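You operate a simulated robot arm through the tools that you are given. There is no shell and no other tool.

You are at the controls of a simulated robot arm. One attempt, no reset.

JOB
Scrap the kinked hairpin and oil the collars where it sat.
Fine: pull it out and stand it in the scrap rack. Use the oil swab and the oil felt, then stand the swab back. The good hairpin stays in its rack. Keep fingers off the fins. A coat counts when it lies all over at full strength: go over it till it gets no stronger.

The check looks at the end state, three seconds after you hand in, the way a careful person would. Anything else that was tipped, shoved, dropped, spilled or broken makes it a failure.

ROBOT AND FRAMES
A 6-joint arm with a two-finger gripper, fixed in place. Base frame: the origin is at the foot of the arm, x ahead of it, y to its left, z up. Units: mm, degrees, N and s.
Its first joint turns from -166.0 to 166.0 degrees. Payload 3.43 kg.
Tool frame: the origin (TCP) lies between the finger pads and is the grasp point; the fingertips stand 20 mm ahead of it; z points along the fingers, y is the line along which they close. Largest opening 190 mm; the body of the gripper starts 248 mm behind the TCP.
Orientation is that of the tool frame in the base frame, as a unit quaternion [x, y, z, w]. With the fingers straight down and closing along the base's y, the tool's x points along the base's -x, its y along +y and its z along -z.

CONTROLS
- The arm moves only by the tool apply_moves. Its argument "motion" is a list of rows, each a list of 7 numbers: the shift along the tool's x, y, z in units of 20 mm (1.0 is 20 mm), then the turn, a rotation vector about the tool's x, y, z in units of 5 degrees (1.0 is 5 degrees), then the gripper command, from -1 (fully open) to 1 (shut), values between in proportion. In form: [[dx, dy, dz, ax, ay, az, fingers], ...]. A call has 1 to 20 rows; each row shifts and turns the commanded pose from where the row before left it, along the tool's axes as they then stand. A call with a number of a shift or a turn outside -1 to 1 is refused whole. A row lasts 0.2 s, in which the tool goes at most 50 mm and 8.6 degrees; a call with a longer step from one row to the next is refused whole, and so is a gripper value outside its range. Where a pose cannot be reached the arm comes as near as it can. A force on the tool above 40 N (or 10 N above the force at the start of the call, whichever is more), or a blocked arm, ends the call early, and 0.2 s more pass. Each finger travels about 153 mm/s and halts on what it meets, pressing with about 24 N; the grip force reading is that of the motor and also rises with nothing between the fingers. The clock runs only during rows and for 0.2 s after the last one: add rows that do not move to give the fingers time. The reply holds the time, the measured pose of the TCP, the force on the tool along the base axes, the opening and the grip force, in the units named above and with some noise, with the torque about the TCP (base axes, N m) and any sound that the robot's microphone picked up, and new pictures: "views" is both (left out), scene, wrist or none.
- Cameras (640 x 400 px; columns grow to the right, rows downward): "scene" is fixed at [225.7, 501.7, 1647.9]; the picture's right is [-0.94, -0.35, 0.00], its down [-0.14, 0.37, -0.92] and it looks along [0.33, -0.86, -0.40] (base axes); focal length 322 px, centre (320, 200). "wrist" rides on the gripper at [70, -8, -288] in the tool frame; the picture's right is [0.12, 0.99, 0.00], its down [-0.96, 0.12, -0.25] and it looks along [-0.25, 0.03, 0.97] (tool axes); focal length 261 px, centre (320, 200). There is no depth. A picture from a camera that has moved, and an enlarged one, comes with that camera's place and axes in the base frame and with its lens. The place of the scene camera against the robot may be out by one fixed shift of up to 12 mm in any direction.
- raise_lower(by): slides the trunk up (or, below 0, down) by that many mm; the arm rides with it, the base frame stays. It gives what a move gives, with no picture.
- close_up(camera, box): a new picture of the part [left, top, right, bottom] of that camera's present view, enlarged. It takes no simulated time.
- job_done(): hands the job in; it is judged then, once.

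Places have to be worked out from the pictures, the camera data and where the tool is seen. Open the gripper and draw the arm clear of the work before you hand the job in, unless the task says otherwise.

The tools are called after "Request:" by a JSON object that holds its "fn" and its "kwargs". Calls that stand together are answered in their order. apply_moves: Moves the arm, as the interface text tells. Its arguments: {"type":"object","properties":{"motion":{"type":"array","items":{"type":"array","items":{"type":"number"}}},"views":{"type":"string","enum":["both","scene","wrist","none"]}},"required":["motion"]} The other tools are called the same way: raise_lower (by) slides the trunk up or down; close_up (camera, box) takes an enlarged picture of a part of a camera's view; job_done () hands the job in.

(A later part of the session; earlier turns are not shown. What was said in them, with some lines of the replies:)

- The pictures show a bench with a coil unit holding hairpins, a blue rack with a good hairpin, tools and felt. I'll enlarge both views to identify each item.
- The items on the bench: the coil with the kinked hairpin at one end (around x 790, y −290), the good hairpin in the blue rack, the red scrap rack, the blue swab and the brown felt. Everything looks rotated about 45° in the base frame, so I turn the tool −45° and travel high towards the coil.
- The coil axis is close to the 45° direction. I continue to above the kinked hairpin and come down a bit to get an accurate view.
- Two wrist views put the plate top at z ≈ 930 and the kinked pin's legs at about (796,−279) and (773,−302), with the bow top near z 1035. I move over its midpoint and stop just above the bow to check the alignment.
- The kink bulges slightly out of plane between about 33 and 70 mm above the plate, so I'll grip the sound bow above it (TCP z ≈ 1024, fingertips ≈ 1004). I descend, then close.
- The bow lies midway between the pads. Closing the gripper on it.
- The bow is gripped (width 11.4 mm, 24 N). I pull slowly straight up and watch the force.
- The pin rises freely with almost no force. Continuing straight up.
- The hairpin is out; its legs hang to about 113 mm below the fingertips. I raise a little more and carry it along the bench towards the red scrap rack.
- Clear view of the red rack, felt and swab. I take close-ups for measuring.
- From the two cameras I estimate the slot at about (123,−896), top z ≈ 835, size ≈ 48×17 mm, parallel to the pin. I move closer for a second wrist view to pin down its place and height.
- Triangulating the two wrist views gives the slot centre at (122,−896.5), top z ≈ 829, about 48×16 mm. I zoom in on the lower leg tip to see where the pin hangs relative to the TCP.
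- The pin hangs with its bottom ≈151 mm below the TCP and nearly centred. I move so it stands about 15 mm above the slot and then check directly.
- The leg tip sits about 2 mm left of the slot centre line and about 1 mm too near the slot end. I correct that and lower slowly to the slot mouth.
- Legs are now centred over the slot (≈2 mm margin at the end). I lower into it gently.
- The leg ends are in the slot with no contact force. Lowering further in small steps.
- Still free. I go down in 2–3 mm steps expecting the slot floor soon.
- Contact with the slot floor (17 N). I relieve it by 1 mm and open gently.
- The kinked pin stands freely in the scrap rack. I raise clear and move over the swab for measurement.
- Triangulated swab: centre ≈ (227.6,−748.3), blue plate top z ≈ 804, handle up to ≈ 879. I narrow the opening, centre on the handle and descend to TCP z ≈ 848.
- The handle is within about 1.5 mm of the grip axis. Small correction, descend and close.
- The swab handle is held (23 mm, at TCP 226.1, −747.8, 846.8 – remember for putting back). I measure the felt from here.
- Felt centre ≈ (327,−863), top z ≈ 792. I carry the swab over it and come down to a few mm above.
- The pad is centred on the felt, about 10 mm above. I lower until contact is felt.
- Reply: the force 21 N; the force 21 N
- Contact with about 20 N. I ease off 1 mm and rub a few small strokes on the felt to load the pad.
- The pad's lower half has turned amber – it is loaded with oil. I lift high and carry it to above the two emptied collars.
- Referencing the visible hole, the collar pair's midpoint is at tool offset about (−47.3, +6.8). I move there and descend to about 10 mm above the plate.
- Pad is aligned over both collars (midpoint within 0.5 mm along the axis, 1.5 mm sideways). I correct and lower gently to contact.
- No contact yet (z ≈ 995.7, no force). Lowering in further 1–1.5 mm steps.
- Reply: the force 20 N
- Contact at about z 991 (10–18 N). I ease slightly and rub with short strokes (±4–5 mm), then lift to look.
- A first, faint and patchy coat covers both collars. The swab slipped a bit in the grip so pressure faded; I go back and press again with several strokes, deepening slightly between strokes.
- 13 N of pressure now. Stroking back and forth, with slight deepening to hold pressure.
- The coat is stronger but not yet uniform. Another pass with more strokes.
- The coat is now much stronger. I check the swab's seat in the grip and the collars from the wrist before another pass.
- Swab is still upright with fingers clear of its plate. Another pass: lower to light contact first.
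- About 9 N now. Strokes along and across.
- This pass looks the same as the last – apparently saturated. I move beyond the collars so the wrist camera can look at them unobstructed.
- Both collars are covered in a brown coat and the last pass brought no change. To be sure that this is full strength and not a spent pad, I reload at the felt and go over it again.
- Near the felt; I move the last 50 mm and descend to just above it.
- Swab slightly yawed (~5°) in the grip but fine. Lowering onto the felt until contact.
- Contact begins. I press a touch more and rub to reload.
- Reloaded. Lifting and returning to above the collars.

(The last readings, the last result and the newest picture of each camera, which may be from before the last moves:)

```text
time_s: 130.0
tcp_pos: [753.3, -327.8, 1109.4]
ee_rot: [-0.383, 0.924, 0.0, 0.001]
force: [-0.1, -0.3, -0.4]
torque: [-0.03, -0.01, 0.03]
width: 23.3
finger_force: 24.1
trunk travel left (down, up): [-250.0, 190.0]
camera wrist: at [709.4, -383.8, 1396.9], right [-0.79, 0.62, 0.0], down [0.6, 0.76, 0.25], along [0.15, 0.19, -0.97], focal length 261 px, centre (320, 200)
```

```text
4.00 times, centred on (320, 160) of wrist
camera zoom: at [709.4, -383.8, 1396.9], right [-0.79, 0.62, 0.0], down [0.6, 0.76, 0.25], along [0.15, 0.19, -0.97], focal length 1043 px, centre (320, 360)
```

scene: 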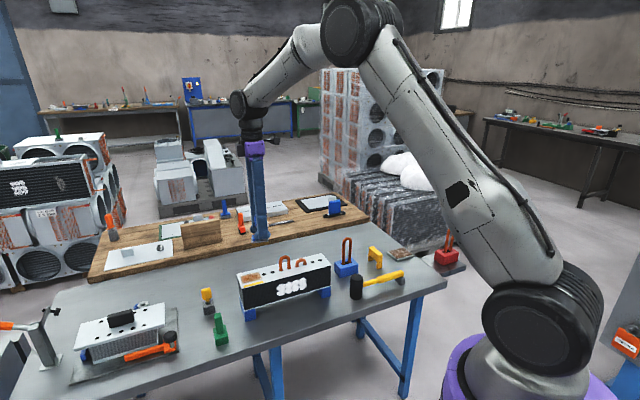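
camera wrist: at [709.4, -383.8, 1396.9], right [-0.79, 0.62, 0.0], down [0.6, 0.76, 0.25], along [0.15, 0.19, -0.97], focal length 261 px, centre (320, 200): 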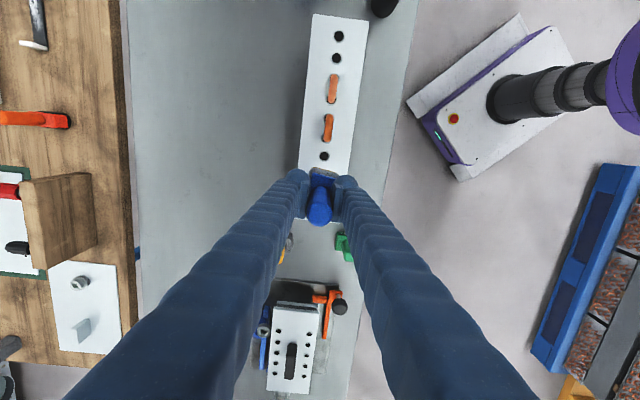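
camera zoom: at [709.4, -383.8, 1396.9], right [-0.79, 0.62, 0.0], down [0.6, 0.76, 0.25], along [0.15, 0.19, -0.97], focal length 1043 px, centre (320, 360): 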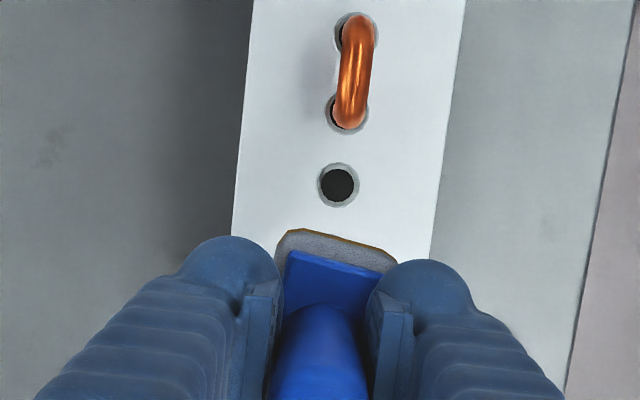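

The swab has yawed further in the grip. I zoom in to measure it.

Request:
{"fn": "close_up", "kwargs": {"camera": "wrist", "box": [296, 155, 344, 225]}}

Request:
{"fn": "close_up", "kwargs": {"camera": "scene", "box": [230, 200, 294, 250]}}

```text
5.71 times, centred on (320, 190) of wrist
camera zoom: at [709.4, -383.8, 1396.9], right [-0.79, 0.62, 0.0], down [0.6, 0.76, 0.25], along [0.15, 0.19, -0.97], focal length 1489 px, centre (320, 257)
```

zoom: 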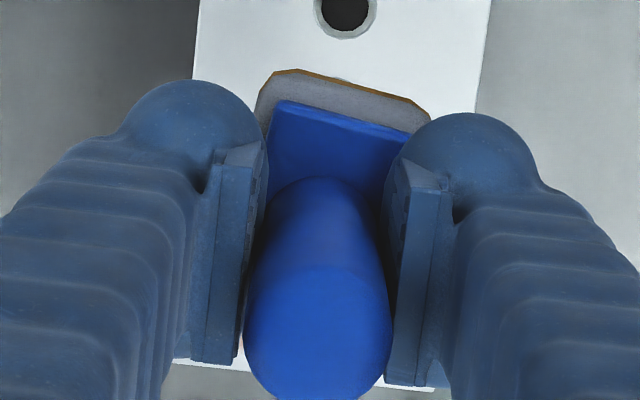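

```text
8.00 times, centred on (262, 225) of scene
camera zoom: at [225.7, 501.7, 1647.9], right [-0.94, -0.35, 0.0], down [-0.14, 0.37, -0.92], along [0.33, -0.86, -0.4], focal length 2574 px, centre (784, 0)
```

zoom: 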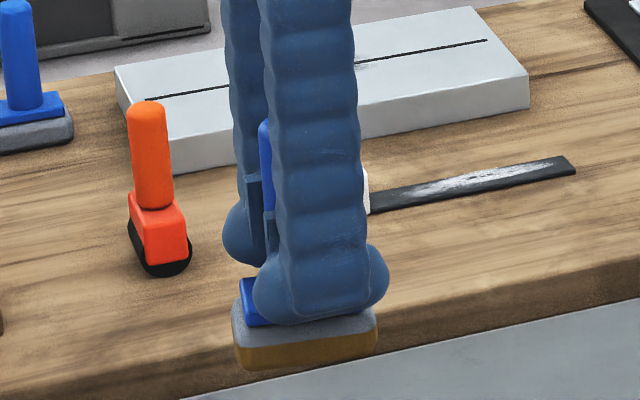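

Yaw is about +7°. I turn the tool −7° to realign the pad with the collars, position over them and descend.

Request:
{"fn": "apply_moves", "kwargs": {"motion": [[-0.825, 0.08, 0, 0, 0, 0, 1], [-0.825, 0.08, 0, 0, 0, 0, 1], [-0.825, 0.08, 0, 0, 0, 0, 1], [0, 0, 0, 0, 0, -0.7, 1], [0, 0, 0, 0, 0, -0.7, 1], [0, 0, 1, 0, 0, 0, 1], [0, 0, 1, 0, 0, 0, 1], [0, 0, 1, 0, 0, 0, 1], [0, 0, 1, 0, 0, 0, 1], [0, 0, 1, 0, 0, 0, 1], [0, 0, 0.6, 0, 0, 0, 1], [0, 0, 0, 0, 0, 0, 1]], "views": "both"}}

Request:
{"fn": "close_up", "kwargs": {"camera": "wrist", "box": [256, 110, 384, 210]}}

Request:
{"fn": "close_up", "kwargs": {"camera": "scene", "box": [220, 220, 316, 290]}}

```text
time_s: 132.6
tcp_pos: [785.4, -289.3, 999.4]
ee_rot: [-0.439, 0.899, 0.0, -0.001]
force: [-0.3, 0.4, -1.2]
torque: [-0.02, -0.03, 0.0]
width: 23.1
finger_force: 23.7
trunk travel left (down, up): [-250.0, 190.0]
camera wrist: at [749.5, -349.5, 1284.8], right [-0.86, 0.52, 0.0], down [0.5, 0.83, 0.25], along [0.13, 0.21, -0.97], focal length 261 px, centre (320, 200)
```

scene: 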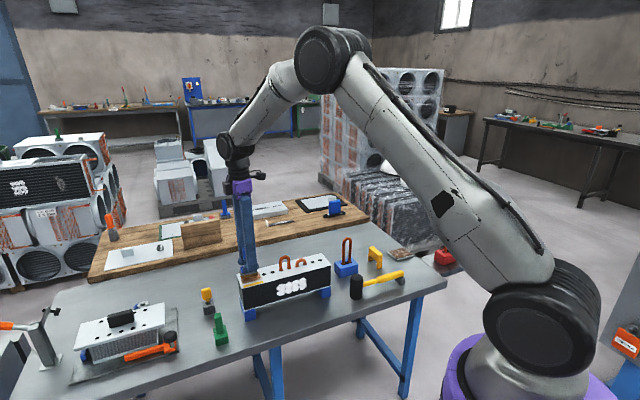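
wrist: 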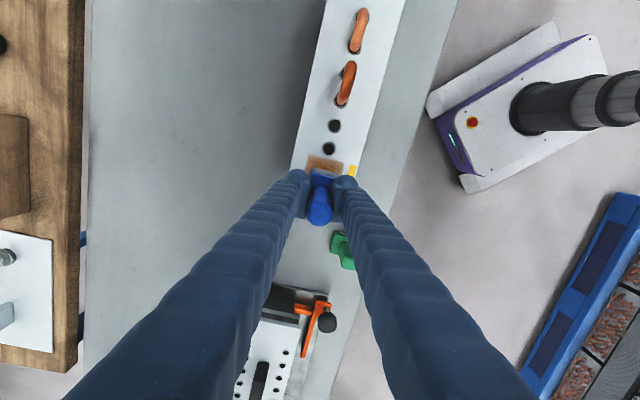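

```text
4.00 times, centred on (320, 160) of wrist
camera zoom: at [749.5, -349.5, 1284.8], right [-0.86, 0.52, 0.0], down [0.5, 0.83, 0.25], along [0.13, 0.21, -0.97], focal length 1043 px, centre (320, 360)
```

zoom: 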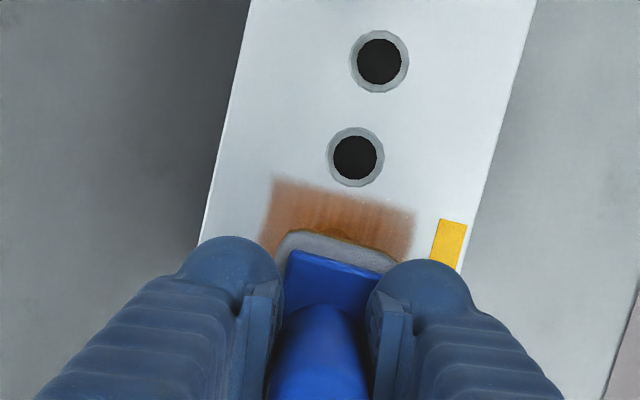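

```text
5.71 times, centred on (268, 255) of scene
camera zoom: at [225.7, 501.7, 1647.9], right [-0.94, -0.35, 0.0], down [-0.14, 0.37, -0.92], along [0.33, -0.86, -0.4], focal length 1838 px, centre (617, -114)
```

zoom: 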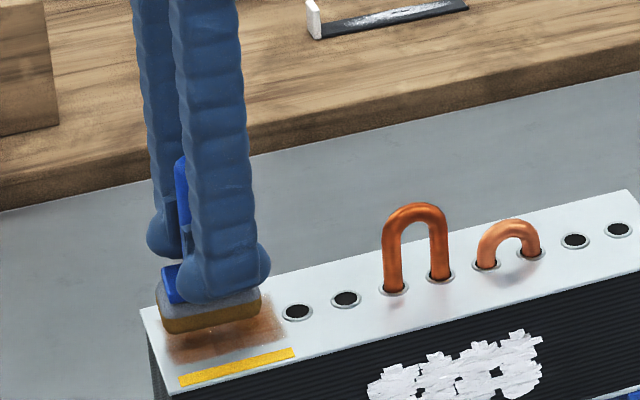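

Aligned again; the collar midpoint is at (+1.7,+0.8) in the tool frame. Correcting and lowering to contact.

Request:
{"fn": "apply_moves", "kwargs": {"motion": [[0.085, 0.04, 0.2, 0, 0, 0, 1], [0, 0, 0.2, 0, 0, 0, 1], [0, 0, 0.2, 0, 0, 0, 1], [0, 0, 0.1, 0, 0, 0, 1], [0, 0, 0, 0, 0, 0, 1]], "views": "none"}}

Request:
{"fn": "apply_moves", "kwargs": {"motion": [[0, 0, 0.06, 0, 0, 0, 1], [0, 0, 0, 0, 0, 0, 1]], "views": "none"}}

```text
time_s: 133.8
tcp_pos: [783.1, -290.2, 983.5]
ee_rot: [-0.438, 0.899, 0.001, -0.001]
force: [0.2, 0.2, -0.5]
torque: [-0.02, -0.01, 0.0]
width: 23.0
finger_force: 24.0
trunk travel left (down, up): [-250.0, 190.0]
```

```text
time_s: 134.4
tcp_pos: [783.6, -290.1, 981.5]
ee_rot: [-0.438, 0.899, 0.001, 0.0]
force: [-1.2, 0.4, -1.6]
torque: [0.01, 0.01, 0.0]
width: 22.8
finger_force: 24.3
trunk travel left (down, up): [-250.0, 190.0]
```

Request:
{"fn": "apply_moves", "kwargs": {"motion": [[0, 0, 0.06, 0, 0, 0, 1], [0, 0, 0, 0, 0, 0, 1]], "views": "none"}}

Request:
{"fn": "apply_moves", "kwargs": {"motion": [[0, 0, 0.05, 0, 0, 0, 1], [0, 0, 0, 0, 0, 0, 1]], "views": "none"}}

```text
time_s: 135.0
tcp_pos: [784.0, -290.3, 980.1]
ee_rot: [-0.439, 0.898, 0.0, 0.0]
force: [0.6, 2.1, 3.9]
torque: [-0.09, 0.03, -0.02]
width: 23.1
finger_force: 24.0
trunk travel left (down, up): [-250.0, 190.0]
```

```text
time_s: 135.6
tcp_pos: [783.3, -289.5, 980.9]
ee_rot: [-0.438, 0.899, -0.001, 0.0]
force: [1.7, -1.4, 13.0]
torque: [-0.33, 0.17, 0.07]
width: 23.0
finger_force: 23.7
trunk travel left (down, up): [-250.0, 190.0]
```

Contact at 13 N. Stroking along the collar line and across.

Request:
{"fn": "apply_moves", "kwargs": {"motion": [[0.15, 0.02, 0, 0, 0, 0, 1], [-0.15, -0.02, 0, 0, 0, 0, 1], [-0.15, -0.02, 0.005, 0, 0, 0, 1], [0.15, 0.02, 0, 0, 0, 0, 1], [0, 0.2, 0.005, 0, 0, 0, 1], [0, -0.2, 0, 0, 0, 0, 1], [0, -0.2, 0.005, 0, 0, 0, 1], [0, 0.2, 0, 0, 0, 0, 1], [0.15, 0.02, 0.005, 0, 0, 0, 1], [-0.15, -0.02, 0, 0, 0, 0, 1], [-0.15, -0.02, 0.005, 0, 0, 0, 1], [0.15, 0.02, 0, 0, 0, 0, 1], [0, 0.2, 0.005, 0, 0, 0, 1], [0, -0.2, 0, 0, 0, 0, 1], [0, -0.2, 0.005, 0, 0, 0, 1], [0, 0.2, 0, 0, 0, 0, 1], [0, 0, 0, 0, 0, 0, 1]], "views": "none"}}

Request:
{"fn": "apply_moves", "kwargs": {"motion": [[0, 0, -0.5, 0, 0, 0, 1], [0, 0, -0.8, 0, 0, 0, 1], [0, 0, -1, 0, 0, 0, 1], [0, 0, -1, 0, 0, 0, 1], [-1, -0.12, -1, 0, 0, 0, 1], [-1, -0.12, 0, 0, 0, 0, 1], [-1, -0.12, 0, 0, 0, 0, 1], [0, 0, 0, 0, 0, 0, 1]], "views": "wrist"}}

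Request:
{"fn": "close_up", "kwargs": {"camera": "scene", "box": [236, 258, 268, 282]}}

Request:
{"fn": "close_up", "kwargs": {"camera": "wrist", "box": [280, 100, 360, 170]}}

Request:
{"fn": "close_up", "kwargs": {"camera": "scene", "box": [230, 250, 294, 290]}}

```text
time_s: 139.2
tcp_pos: [784.5, -289.4, 978.6]
ee_rot: [-0.439, 0.899, 0.0, 0.0]
force: [4.4, -3.1, 6.0]
torque: [-0.1, -0.16, 0.0]
width: 23.2
finger_force: 24.2
trunk travel left (down, up): [-250.0, 190.0]
```

```text
time_s: 141.0
tcp_pos: [824.2, -249.1, 1062.8]
ee_rot: [-0.438, 0.899, 0.0, 0.0]
force: [-0.4, -0.3, -0.9]
torque: [-0.06, -0.03, -0.03]
width: 22.8
finger_force: 23.9
trunk travel left (down, up): [-250.0, 190.0]
camera wrist: at [788.5, -309.7, 1350.5], right [-0.86, 0.52, 0.0], down [0.5, 0.83, 0.25], along [0.13, 0.21, -0.97], focal length 261 px, centre (320, 200)
```

wrist: 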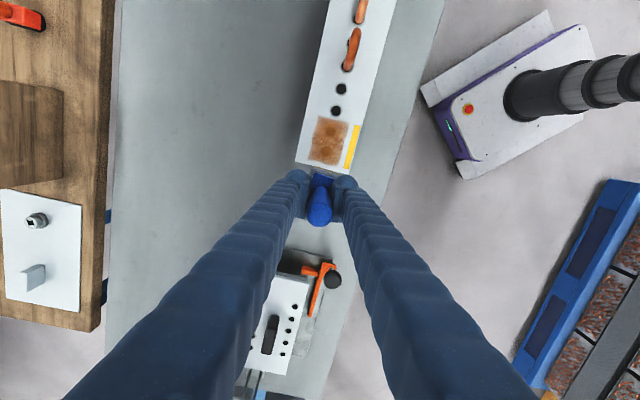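

```text
16.00 times, centred on (252, 270) of scene
camera zoom: at [225.7, 501.7, 1647.9], right [-0.94, -0.35, 0.0], down [-0.14, 0.37, -0.92], along [0.33, -0.86, -0.4], focal length 5147 px, centre (1408, -920)
```

zoom: 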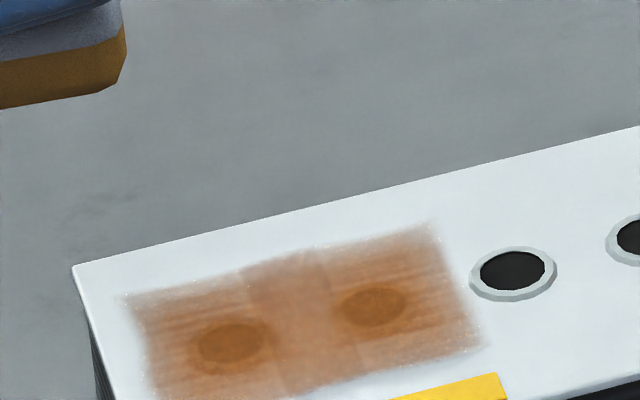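

```text
5.71 times, centred on (320, 135) of wrist
camera zoom: at [788.5, -309.7, 1350.5], right [-0.86, 0.52, 0.0], down [0.5, 0.83, 0.25], along [0.13, 0.21, -0.97], focal length 1489 px, centre (320, 571)
```

zoom: 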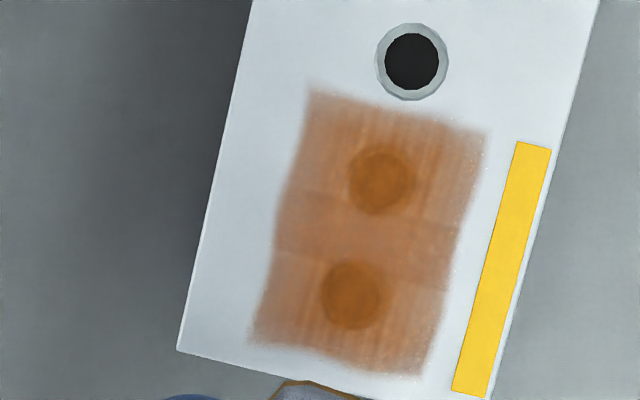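

```text
10.00 times, centred on (262, 270) of scene
camera zoom: at [225.7, 501.7, 1647.9], right [-0.94, -0.35, 0.0], down [-0.14, 0.37, -0.92], along [0.33, -0.86, -0.4], focal length 3217 px, centre (900, -500)
```

zoom: 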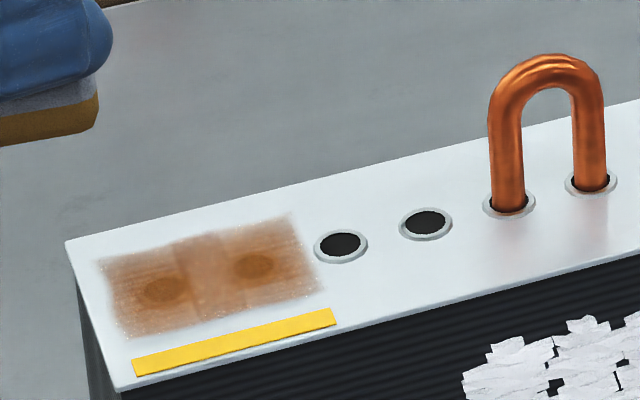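

No change after a fresh load: the coat is at full strength over both collars. Now I return the swab: raise and travel back to its place (TCP 226.1, −747.8), keeping this tool yaw so the swab ends in its original orientation.

Request:
{"fn": "apply_moves", "kwargs": {"motion": [[0, 0, -1, 0, 0, 0, 1], [0, 0, -1, 0, 0, 0, 1], [0, 0, -0.5, 0, 0, 0, 1], [0.976, 0.2106, 0, 0, 0, 0, 1], [0.976, 0.2106, 0, 0, 0, 0, 1], [0.976, 0.2106, 0, 0, 0, 0, 1], [0.976, 0.2106, 0, 0, 0, 0, 1], [0.976, 0.2106, 0, 0, 0, 0, 1], [0.976, 0.2106, 0, 0, 0, 0, 1], [0.976, 0.2106, 0, 0, 0, 0, 1], [0.976, 0.2106, 0, 0, 0, 0, 1], [0.976, 0.2106, 0, 0, 0, 0, 1], [0.976, 0.2106, 0, 0, 0, 0, 1], [0.976, 0.2106, 0, 0, 0, 0, 1], [0.976, 0.2106, 0, 0, 0, 0, 1], [0.976, 0.2106, 0, 0, 0, 0, 1], [0.976, 0.2106, 0, 0, 0, 0, 1], [0.976, 0.2106, 0, 0, 0, 0, 1], [0.976, 0.2106, 0, 0, 0, 0, 1], [0.976, 0.2106, 0, 0, 0, 0, 1]], "views": "none"}}

Request:
{"fn": "apply_moves", "kwargs": {"motion": [[0.976, 0.2106, 0, 0, 0, 0, 1], [0.976, 0.2106, 0, 0, 0, 0, 1], [0.976, 0.2106, 0, 0, 0, 0, 1], [0.976, 0.2106, 0, 0, 0, 0, 1], [0.976, 0.2106, 0, 0, 0, 0, 1], [0.976, 0.2106, 0, 0, 0, 0, 1], [0.976, 0.2106, 0, 0, 0, 0, 1], [0.976, 0.2106, 0, 0, 0, 0, 1], [0.976, 0.2106, 0, 0, 0, 0, 1], [0.976, 0.2106, 0, 0, 0, 0, 1], [0.976, 0.2106, 0, 0, 0, 0, 1], [0.976, 0.2106, 0, 0, 0, 0, 1], [0.976, 0.2106, 0, 0, 0, 0, 1], [0.976, 0.2106, 0, 0, 0, 0, 1], [0.976, 0.2106, 0, 0, 0, 0, 1], [0.976, 0.2106, 0, 0, 0, 0, 1], [0.976, 0.2106, 0, 0, 0, 0, 1], [0.976, 0.2106, 0, 0, 0, 0, 1], [0.976, 0.2106, 0, 0, 0, 0, 1], [0.976, 0.2106, 0, 0, 0, 0, 1]], "views": "both"}}

```text
time_s: 145.2
tcp_pos: [563.0, -465.1, 1116.0]
ee_rot: [-0.438, 0.899, -0.001, 0.0]
force: [-0.3, -0.6, -0.4]
torque: [0.0, -0.04, -0.02]
width: 22.7
finger_force: 24.2
trunk travel left (down, up): [-250.0, 190.0]
```

```text
time_s: 149.4
tcp_pos: [258.7, -718.9, 1113.2]
ee_rot: [-0.439, 0.899, 0.0, 0.0]
force: [-0.4, 0.1, -0.7]
torque: [0.03, -0.03, 0.0]
width: 22.5
finger_force: 23.7
trunk travel left (down, up): [-250.0, 190.0]
camera wrist: at [222.8, -779.4, 1401.3], right [-0.86, 0.52, 0.0], down [0.5, 0.83, 0.25], along [0.13, 0.21, -0.97], focal length 261 px, centre (320, 200)
```

scene: 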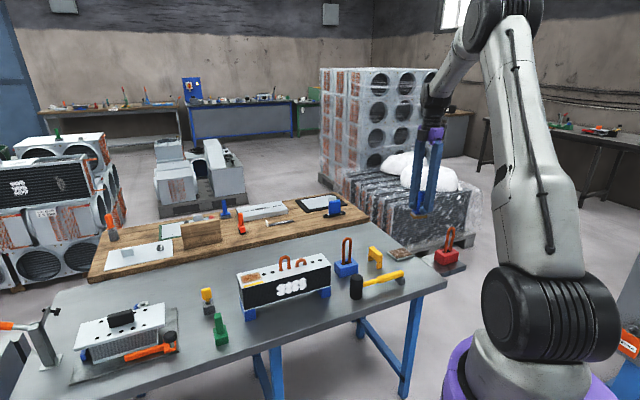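
wrist: 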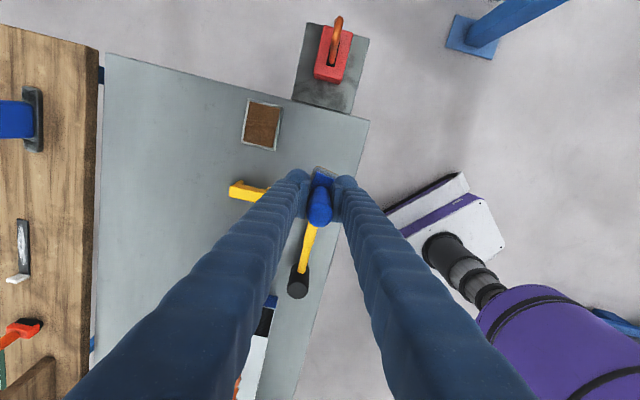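

Near the place. Moving the remaining ~43 mm and descending to about 25 mm above the bench.

Request:
{"fn": "apply_moves", "kwargs": {"motion": [[0.71, 0.13, 0, 0, 0, 0, 1], [0.71, 0.13, 0.5, 0, 0, 0, 1], [0.72, 0.135, 1, 0, 0, 0, 1], [0, 0, 1, 0, 0, 0, 1], [0, 0, 1, 0, 0, 0, 1], [0, 0, 1, 0, 0, 0, 1], [0, 0, 1, 0, 0, 0, 1], [0, 0, 1, 0, 0, 0, 1], [0, 0, 1, 0, 0, 0, 1], [0, 0, 1, 0, 0, 0, 1], [0, 0, 1, 0, 0, 0, 1], [0, 0, 1, 0, 0, 0, 1], [0, 0, 1, 0, 0, 0, 1], [0, 0, 1, 0, 0, 0, 1], [0, 0, 0, 0, 0, 0, 1]], "views": "wrist"}}

Request:
{"fn": "close_up", "kwargs": {"camera": "scene", "box": [380, 220, 476, 290]}}

Request:
{"fn": "close_up", "kwargs": {"camera": "wrist", "box": [256, 130, 384, 230]}}

```text
time_s: 152.6
tcp_pos: [227.6, -748.7, 864.3]
ee_rot: [-0.438, 0.899, 0.0, 0.0]
force: [-0.1, -0.1, -0.9]
torque: [0.03, -0.03, 0.02]
width: 22.1
finger_force: 23.5
trunk travel left (down, up): [-250.0, 190.0]
camera wrist: at [191.6, -808.9, 1152.4], right [-0.86, 0.52, 0.0], down [0.5, 0.83, 0.25], along [0.13, 0.21, -0.97], focal length 261 px, centre (320, 200)
```

wrist: 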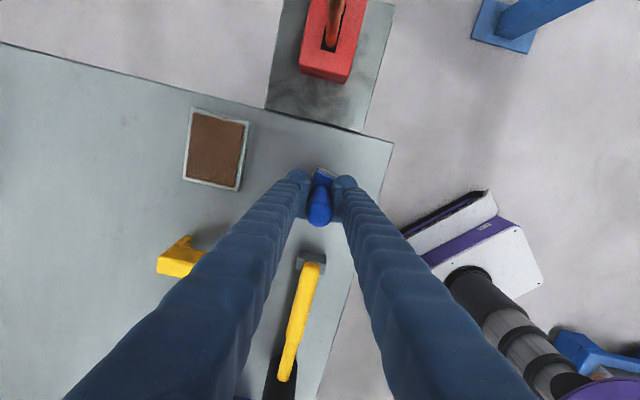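

```text
5.71 times, centred on (428, 255) of scene
camera zoom: at [225.7, 501.7, 1647.9], right [-0.94, -0.35, 0.0], down [-0.14, 0.37, -0.92], along [0.33, -0.86, -0.4], focal length 1838 px, centre (-297, -114)
```

zoom: 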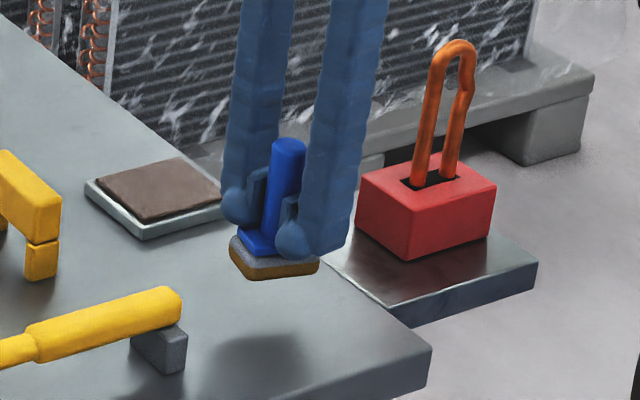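

```text
4.00 times, centred on (320, 180) of wrist
camera zoom: at [191.6, -808.9, 1152.4], right [-0.86, 0.52, 0.0], down [0.5, 0.83, 0.25], along [0.13, 0.21, -0.97], focal length 1043 px, centre (320, 280)
```

zoom: 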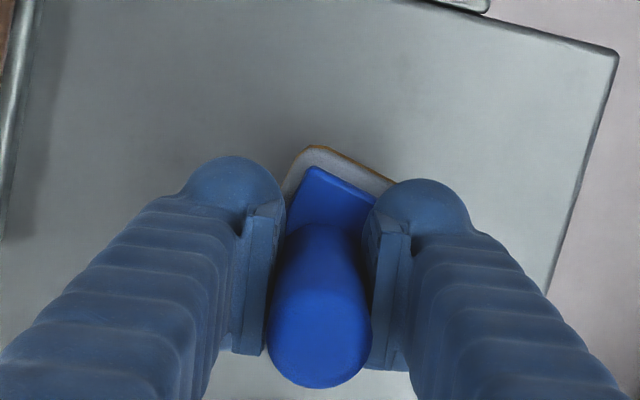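

The swab swung in the grip during transport (≈10° extra yaw, ≈10° pitch). I turn the tool −10° to square the yaw; touching down will level the pitch. Then I lower slowly.

Request:
{"fn": "apply_moves", "kwargs": {"motion": [[0, 0, 0, 0, 0, -0.7, 1], [0, 0, 0, 0, 0, -0.7, 1], [0, 0, 0, 0, 0, -0.6, 1], [0, 0, 0.3, 0, 0, 0, 1], [0, 0, 0.3, 0, 0, 0, 1], [0, 0, 0.2, 0, 0, 0, 1], [0, 0, 0, 0, 0, 0, 1]], "views": "wrist"}}

Request:
{"fn": "close_up", "kwargs": {"camera": "scene", "box": [390, 230, 454, 280]}}

Request:
{"fn": "close_up", "kwargs": {"camera": "wrist", "box": [256, 130, 384, 230]}}

```text
time_s: 154.2
tcp_pos: [224.9, -750.3, 849.0]
ee_rot: [-0.515, 0.857, 0.0, -0.001]
force: [-0.2, 0.0, -0.7]
torque: [0.03, 0.02, 0.0]
width: 22.0
finger_force: 23.8
trunk travel left (down, up): [-250.0, 190.0]
camera wrist: at [200.3, -815.5, 1136.6], right [-0.93, 0.36, 0.0], down [0.35, 0.9, 0.25], along [0.09, 0.23, -0.97], focal length 261 px, centre (320, 200)
```

wrist: 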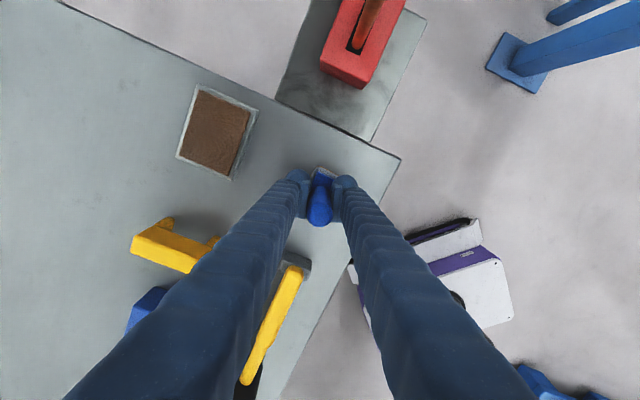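

```text
8.00 times, centred on (422, 255) of scene
camera zoom: at [225.7, 501.7, 1647.9], right [-0.94, -0.35, 0.0], down [-0.14, 0.37, -0.92], along [0.33, -0.86, -0.4], focal length 2574 px, centre (-496, -240)
```

zoom: 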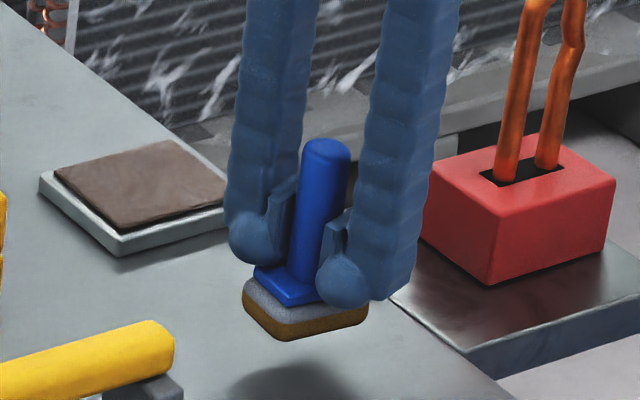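

```text
4.00 times, centred on (320, 180) of wrist
camera zoom: at [200.3, -815.5, 1136.6], right [-0.93, 0.36, 0.0], down [0.35, 0.9, 0.25], along [0.09, 0.23, -0.97], focal length 1043 px, centre (320, 280)
```

zoom: 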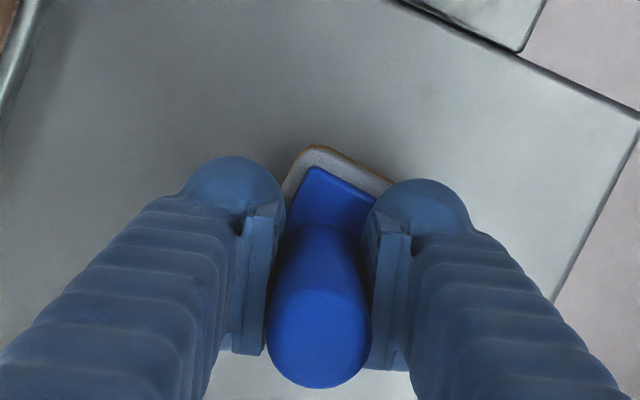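

Yaw now parallel to the bench edge. Lowering in small steps to touch down.

Request:
{"fn": "apply_moves", "kwargs": {"motion": [[0, 0, 0.2, 0, 0, 0, 1], [0, 0, 0.2, 0, 0, 0, 1], [0, 0, 0.1, 0, 0, 0, 1], [0, 0, 0, 0, 0, 0, 1]], "views": "none"}}

Request:
{"fn": "apply_moves", "kwargs": {"motion": [[0, 0, 0.08, 0, 0, 0, 1], [0, 0, 0, 0, 0, 0, 1]], "views": "none"}}

Request:
{"fn": "apply_moves", "kwargs": {"motion": [[0, 0, 0.08, 0, 0, 0, 1], [0, 0, 0, 0, 0, 0, 1]], "views": "none"}}

Request:
{"fn": "close_up", "kwargs": {"camera": "scene", "box": [390, 230, 454, 280]}}

```text
time_s: 155.2
tcp_pos: [226.1, -751.0, 838.7]
ee_rot: [-0.516, 0.857, 0.001, 0.001]
force: [0.3, 0.1, -1.4]
torque: [0.02, -0.03, 0.01]
width: 21.9
finger_force: 23.7
trunk travel left (down, up): [-250.0, 190.0]
```

```text
time_s: 155.8
tcp_pos: [225.8, -749.9, 836.5]
ee_rot: [-0.515, 0.857, 0.0, 0.0]
force: [-0.1, -0.6, -0.9]
torque: [0.01, -0.01, -0.01]
width: 22.0
finger_force: 24.8
trunk travel left (down, up): [-250.0, 190.0]
```

```text
time_s: 156.4
tcp_pos: [225.4, -749.9, 837.2]
ee_rot: [-0.515, 0.857, 0.0, 0.0]
force: [0.2, 0.3, -0.6]
torque: [-0.01, -0.01, 0.0]
width: 22.1
finger_force: 24.0
trunk travel left (down, up): [-250.0, 190.0]
```

```text
8.00 times, centred on (422, 255) of scene
camera zoom: at [225.7, 501.7, 1647.9], right [-0.94, -0.35, 0.0], down [-0.14, 0.37, -0.92], along [0.33, -0.86, -0.4], focal length 2574 px, centre (-496, -240)
```

zoom: 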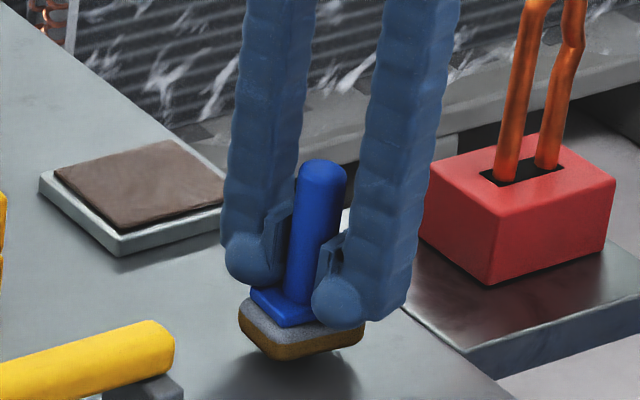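

Still a few mm above the bench; continue.

Request:
{"fn": "apply_moves", "kwargs": {"motion": [[0, 0, 0.08, 0, 0, 0, 1], [0, 0, 0, 0, 0, 0, 1]], "views": "none"}}

Request:
{"fn": "apply_moves", "kwargs": {"motion": [[0, 0, 0.08, 0, 0, 0, 1], [0, 0, 0, 0, 0, 0, 1]], "views": "none"}}

Request:
{"fn": "apply_moves", "kwargs": {"motion": [[0, 0, 0.06, 0, 0, 0, 1], [0, 0, 0, 0, 0, 0, 1]], "views": "none"}}

Request:
{"fn": "close_up", "kwargs": {"camera": "scene", "box": [390, 230, 454, 280]}}

```text
time_s: 157.0
tcp_pos: [226.1, -750.3, 835.3]
ee_rot: [-0.515, 0.857, 0.0, 0.0]
force: [0.4, -0.4, -0.5]
torque: [0.02, -0.02, 0.03]
width: 22.1
finger_force: 24.1
trunk travel left (down, up): [-250.0, 190.0]
```

```text
time_s: 157.6
tcp_pos: [225.6, -751.1, 834.0]
ee_rot: [-0.515, 0.857, 0.0, -0.001]
force: [0.4, -0.6, -1.6]
torque: [-0.01, 0.0, -0.02]
width: 22.0
finger_force: 23.8
trunk travel left (down, up): [-250.0, 190.0]
```

```text
time_s: 158.2
tcp_pos: [226.5, -749.3, 832.4]
ee_rot: [-0.515, 0.857, 0.001, 0.0]
force: [-0.4, -0.4, -0.9]
torque: [-0.02, -0.03, 0.04]
width: 22.2
finger_force: 23.8
trunk travel left (down, up): [-250.0, 190.0]
```

```text
8.00 times, centred on (422, 255) of scene
camera zoom: at [225.7, 501.7, 1647.9], right [-0.94, -0.35, 0.0], down [-0.14, 0.37, -0.92], along [0.33, -0.86, -0.4], focal length 2574 px, centre (-496, -240)
```

zoom: 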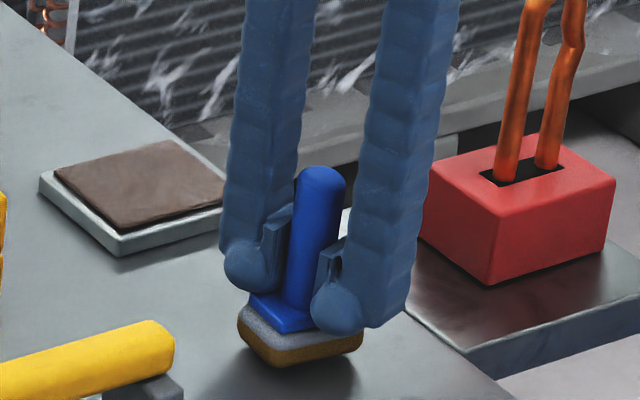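

Request:
{"fn": "apply_moves", "kwargs": {"motion": [[0, 0, 0.06, 0, 0, 0, 1], [0, 0, 0, 0, 0, 0, 1]], "views": "none"}}

Request:
{"fn": "apply_moves", "kwargs": {"motion": [[0, 0, 0.06, 0, 0, 0, 1], [0, 0, 0, 0, 0, 0, 1]], "views": "none"}}

Request:
{"fn": "close_up", "kwargs": {"camera": "scene", "box": [390, 230, 454, 280]}}

```text
time_s: 158.8
tcp_pos: [225.4, -748.0, 831.1]
ee_rot: [-0.515, 0.857, 0.0, 0.0]
force: [-0.1, -0.3, -1.0]
torque: [-0.02, -0.01, -0.01]
width: 22.1
finger_force: 23.7
trunk travel left (down, up): [-250.0, 190.0]
```

```text
time_s: 159.4
tcp_pos: [226.0, -750.2, 828.3]
ee_rot: [-0.515, 0.857, -0.001, 0.0]
force: [-0.9, -0.7, -0.2]
torque: [0.03, 0.01, 0.02]
width: 21.9
finger_force: 23.7
trunk travel left (down, up): [-250.0, 190.0]
```

```text
8.00 times, centred on (422, 255) of scene
camera zoom: at [225.7, 501.7, 1647.9], right [-0.94, -0.35, 0.0], down [-0.14, 0.37, -0.92], along [0.33, -0.86, -0.4], focal length 2574 px, centre (-496, -240)
```

zoom: 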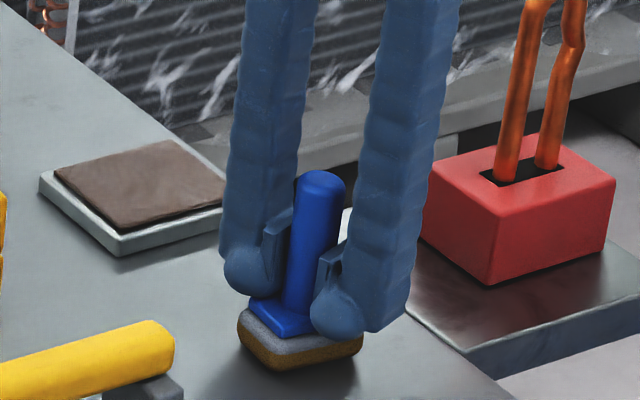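

Request:
{"fn": "apply_moves", "kwargs": {"motion": [[0, 0, 0.05, 0, 0, 0, 1], [0, 0, 0, 0, 0, 0, 1]], "views": "none"}}

Request:
{"fn": "apply_moves", "kwargs": {"motion": [[0, 0, 0.05, 0, 0, 0, 1], [0, 0, 0, 0, 0, 0, 1]], "views": "wrist"}}

Request:
{"fn": "close_up", "kwargs": {"camera": "scene", "box": [398, 240, 446, 280]}}

Request:
{"fn": "close_up", "kwargs": {"camera": "wrist", "box": [256, 130, 384, 230]}}

```text
time_s: 160.0
tcp_pos: [224.6, -749.2, 828.1]
ee_rot: [-0.515, 0.857, 0.001, 0.0]
force: [-0.4, 0.8, -0.3]
torque: [-0.03, -0.01, 0.01]
width: 21.9
finger_force: 23.9
trunk travel left (down, up): [-250.0, 190.0]
```

```text
time_s: 160.6
tcp_pos: [224.5, -748.5, 828.6]
ee_rot: [-0.515, 0.857, 0.001, 0.0]
force: [-3.2, 1.3, 4.6]
torque: [0.05, 0.01, 0.03]
width: 22.1
finger_force: 24.1
trunk travel left (down, up): [-250.0, 190.0]
camera wrist: at [200.2, -815.5, 1115.0], right [-0.93, 0.36, 0.0], down [0.35, 0.9, 0.25], along [0.09, 0.23, -0.97], focal length 261 px, centre (320, 200)
```

wrist: 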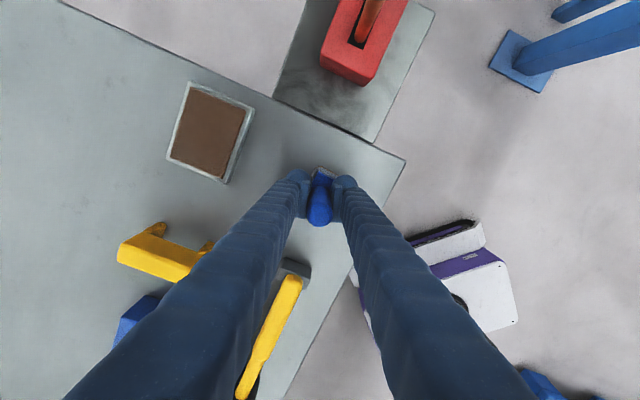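

```text
10.00 times, centred on (422, 260) of scene
camera zoom: at [225.7, 501.7, 1647.9], right [-0.94, -0.35, 0.0], down [-0.14, 0.37, -0.92], along [0.33, -0.86, -0.4], focal length 3217 px, centre (-700, -400)
```

zoom: 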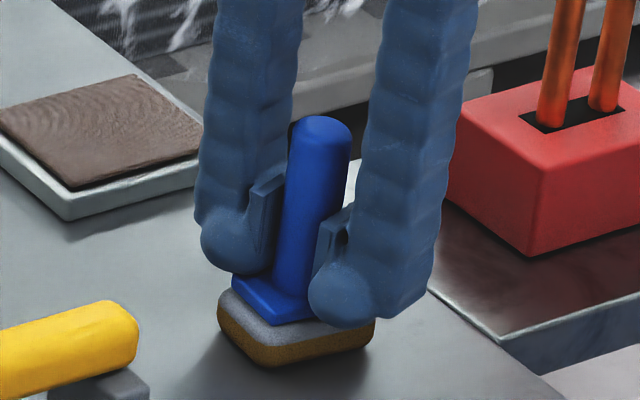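

```text
4.00 times, centred on (320, 180) of wrist
camera zoom: at [200.2, -815.5, 1115.0], right [-0.93, 0.36, 0.0], down [0.35, 0.9, 0.25], along [0.09, 0.23, -0.97], focal length 1043 px, centre (320, 280)
```

zoom: 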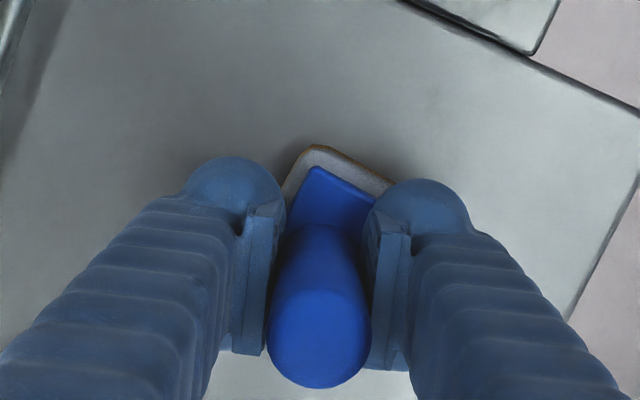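

Touching (4.6 N). I press ~1.5 mm more so the pad levels on the bench.

Request:
{"fn": "apply_moves", "kwargs": {"motion": [[0, 0, 0.04, 0, 0, 0, 1], [0, 0, 0.04, 0, 0, 0, 1], [0, 0, 0, 0, 0, 0, 1]], "views": "none"}}

Request:
{"fn": "close_up", "kwargs": {"camera": "scene", "box": [398, 240, 446, 280]}}

```text
time_s: 161.4
tcp_pos: [225.2, -750.3, 827.8]
ee_rot: [-0.515, 0.857, -0.001, 0.0]
force: [1.3, 0.1, 20.6]
torque: [0.22, -0.13, 0.01]
width: 22.0
finger_force: 24.1
trunk travel left (down, up): [-250.0, 190.0]
```

```text
10.00 times, centred on (422, 260) of scene
camera zoom: at [225.7, 501.7, 1647.9], right [-0.94, -0.35, 0.0], down [-0.14, 0.37, -0.92], along [0.33, -0.86, -0.4], focal length 3217 px, centre (-700, -400)
```

zoom: 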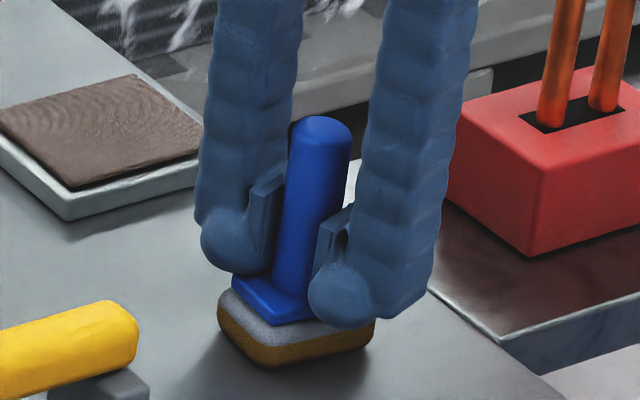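

20 N, pad flat on the bench. I relieve slightly and open slowly.

Request:
{"fn": "apply_moves", "kwargs": {"motion": [[0, 0, -0.04, 0, 0, 0, 1], [0, 0, 0, 0, 0, 0, 0.85], [0, 0, 0, 0, 0, 0, 0.75], [0, 0, 0, 0, 0, 0, 0.7], [0, 0, 0, 0, 0, 0, 0.6], [0, 0, 0, 0, 0, 0, 0.45], [0, 0, 0, 0, 0, 0, 0.3], [0, 0, 0, 0, 0, 0, 0.3]], "views": "wrist"}}

Request:
{"fn": "close_up", "kwargs": {"camera": "scene", "box": [390, 230, 454, 280]}}

Request:
{"fn": "close_up", "kwargs": {"camera": "wrist", "box": [256, 130, 384, 230]}}

```text
time_s: 163.2
tcp_pos: [225.9, -748.4, 826.4]
ee_rot: [-0.515, 0.857, 0.0, 0.0]
force: [-0.3, -0.5, 0.3]
torque: [0.01, 0.01, 0.0]
width: 67.0
finger_force: 0.0
trunk travel left (down, up): [-250.0, 190.0]
camera wrist: at [200.4, -815.4, 1114.2], right [-0.93, 0.36, 0.0], down [0.35, 0.9, 0.25], along [0.09, 0.23, -0.97], focal length 261 px, centre (320, 200)
```

wrist: 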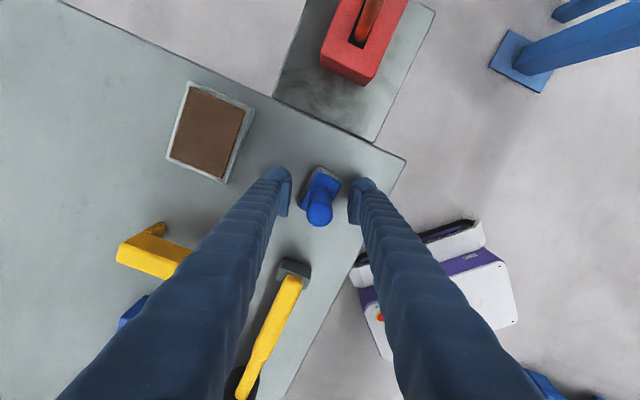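

```text
8.00 times, centred on (422, 255) of scene
camera zoom: at [225.7, 501.7, 1647.9], right [-0.94, -0.35, 0.0], down [-0.14, 0.37, -0.92], along [0.33, -0.86, -0.4], focal length 2574 px, centre (-496, -240)
```

zoom: 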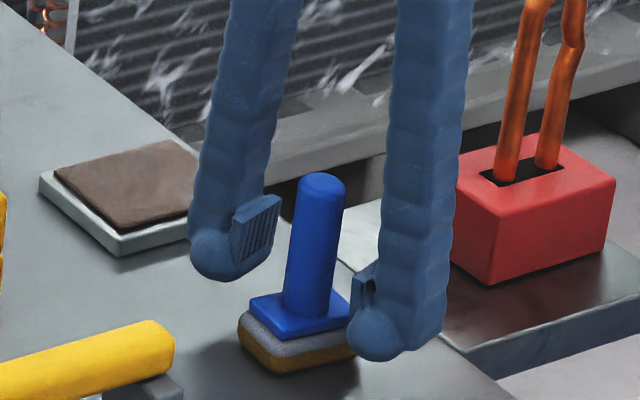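

```text
4.00 times, centred on (320, 180) of wrist
camera zoom: at [200.4, -815.4, 1114.2], right [-0.93, 0.36, 0.0], down [0.35, 0.9, 0.25], along [0.09, 0.23, -0.97], focal length 1043 px, centre (320, 280)
```

zoom: 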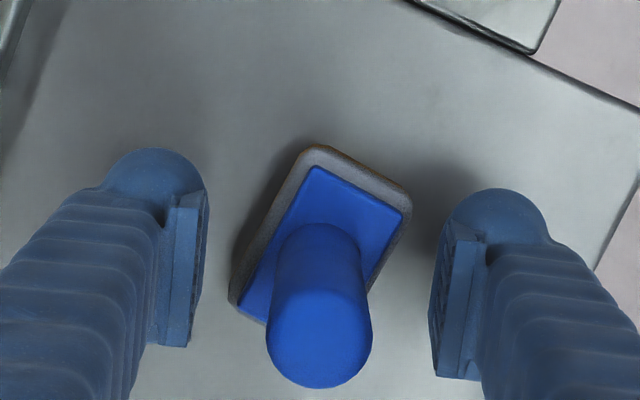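

The swab stands upright in its place. I raise the open gripper straight up and draw clear.

Request:
{"fn": "apply_moves", "kwargs": {"motion": [[0, 0, -0.5, 0, 0, 0, 0.3], [0, 0, -1, 0, 0, 0, 0.3], [0, 0, -1, 0, 0, 0, 0.3], [0, 0, -1, 0, 0, 0, 0.3], [0, 0, -1, 0, 0, 0, 0.3], [0, 0, -1, 0, 0, 0, 0], [0, 0, -1, 0, 0, 0, -0.3], [0, 0, -1, 0, 0, 0, -0.5], [0, 0, -1, 0, 0, 0, -0.5], [0, 0, -1, 0, 0, 0, -0.5], [0, 0, -1, 0, 0, 0, -0.5], [0, 0, -1, 0, 0, 0, -0.5], [0, 0, -1, 0, 0, 0, -0.5], [0, 0, -1, 0, 0, 0, -0.5], [0, 0, -1, 0, 0, 0, -0.5], [0, 0, -1, 0, 0, 0, -0.5], [0, 0, -1, 0, 0, 0, -0.5], [0, 0, -1, 0, 0, 0, -0.5], [0, 0, -1, 0, 0, 0, -0.5], [0, 0, -1, 0, 0, 0, -0.5]], "views": "both"}}

Request:
{"fn": "close_up", "kwargs": {"camera": "scene", "box": [380, 210, 476, 280]}}

Request:
{"fn": "close_up", "kwargs": {"camera": "scene", "box": [200, 220, 400, 320]}}

Request:
{"fn": "close_up", "kwargs": {"camera": "wrist", "box": [240, 20, 400, 220]}}

```text
time_s: 167.4
tcp_pos: [226.4, -750.8, 1216.5]
ee_rot: [-0.515, 0.857, 0.0, 0.001]
force: [0.2, 1.3, 0.5]
torque: [0.01, 0.02, 0.03]
width: 142.4
finger_force: 0.1
trunk travel left (down, up): [-250.0, 190.0]
camera wrist: at [201.0, -816.4, 1502.8], right [-0.93, 0.36, 0.0], down [0.35, 0.9, 0.25], along [0.09, 0.23, -0.97], focal length 261 px, centre (320, 200)
```

scene: 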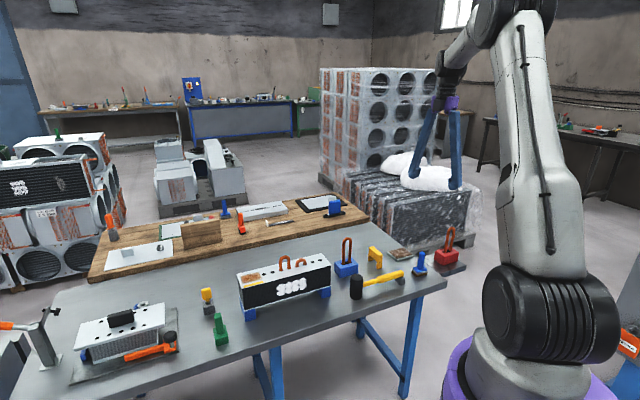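
wrist: 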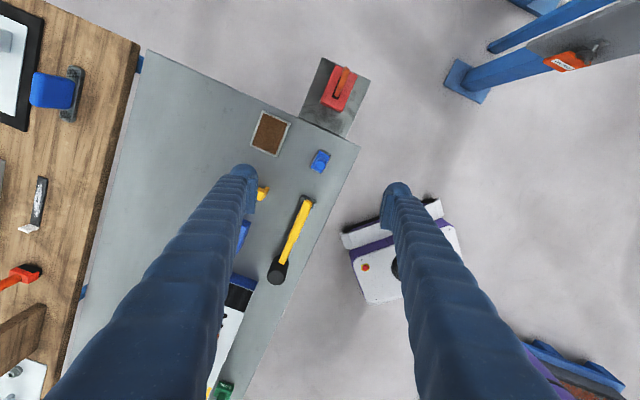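

```text
5.71 times, centred on (428, 245) of scene
camera zoom: at [225.7, 501.7, 1647.9], right [-0.94, -0.35, 0.0], down [-0.14, 0.37, -0.92], along [0.33, -0.86, -0.4], focal length 1838 px, centre (-297, -57)
```

zoom: 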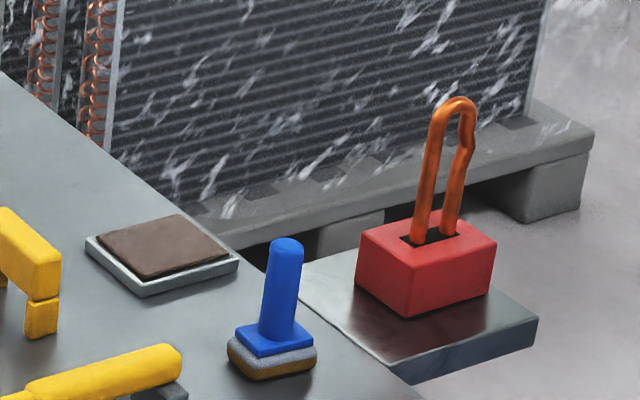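

```text
3.20 times, centred on (300, 270) of scene
camera zoom: at [225.7, 501.7, 1647.9], right [-0.94, -0.35, 0.0], down [-0.14, 0.37, -0.92], along [0.33, -0.86, -0.4], focal length 1029 px, centre (384, -24)
```

zoom: 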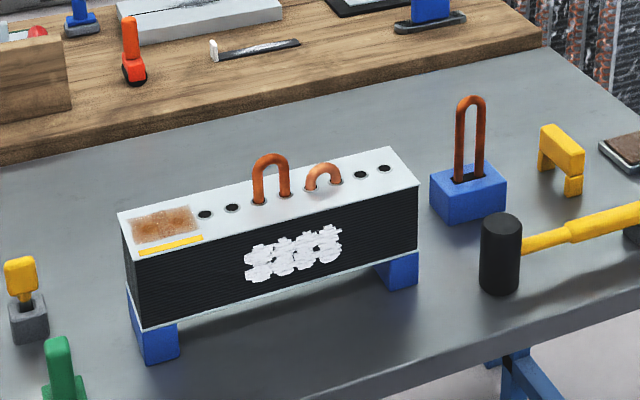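

```text
2.00 times, centred on (320, 120) of wrist
camera zoom: at [201.0, -816.4, 1502.8], right [-0.93, 0.36, 0.0], down [0.35, 0.9, 0.25], along [0.09, 0.23, -0.97], focal length 521 px, centre (320, 360)
```

zoom: 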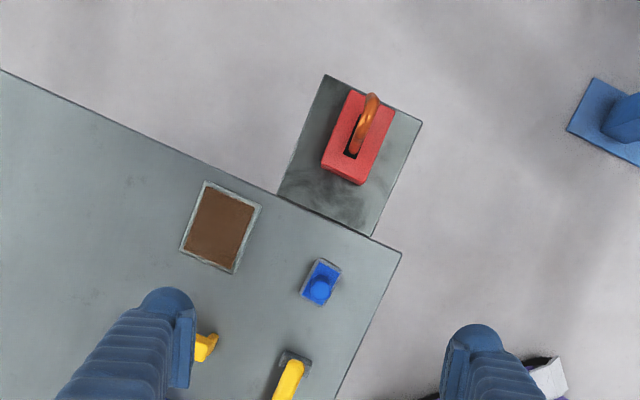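

Everything is in place: the kinked pin stands in the red rack, the good pin is untouched, the swab stands upright at its original place, both collars are fully coated and no other item was moved. The arm is clear and the gripper open, so I hand in.

Request:
{"fn": "job_done", "kwargs": {}}

```text
The job is handed in.
```

I finished the job and handed it in; I haven't seen the check's verdict.

- **Kinked hairpin:** It came out of the coil with almost no force and now stands in the red scrap rack, with both legs in the slot. I gripped it only by the bow, so the fingers stayed off the fins.
- **Oil coat:** I loaded the swab on the felt and went over both collars until the coat stopped getting stronger. The fourth pass added nothing visible. I then reloaded the swab and went over them once more, again with no change, so I took that as full strength. The oil also covers some of the plate around and between the two collars, but it stops short of the next hole.
- **Swab:** It slipped and turned a little in the grip while I worked. I turned it back before setting it down, and it stands upright in its original spot within a few millimetres.
- **Everything else:** In the last pictures the good hairpin is still in its blue rack and the other items look undisturbed. The gripper is open and the arm is raised clear of the bench.
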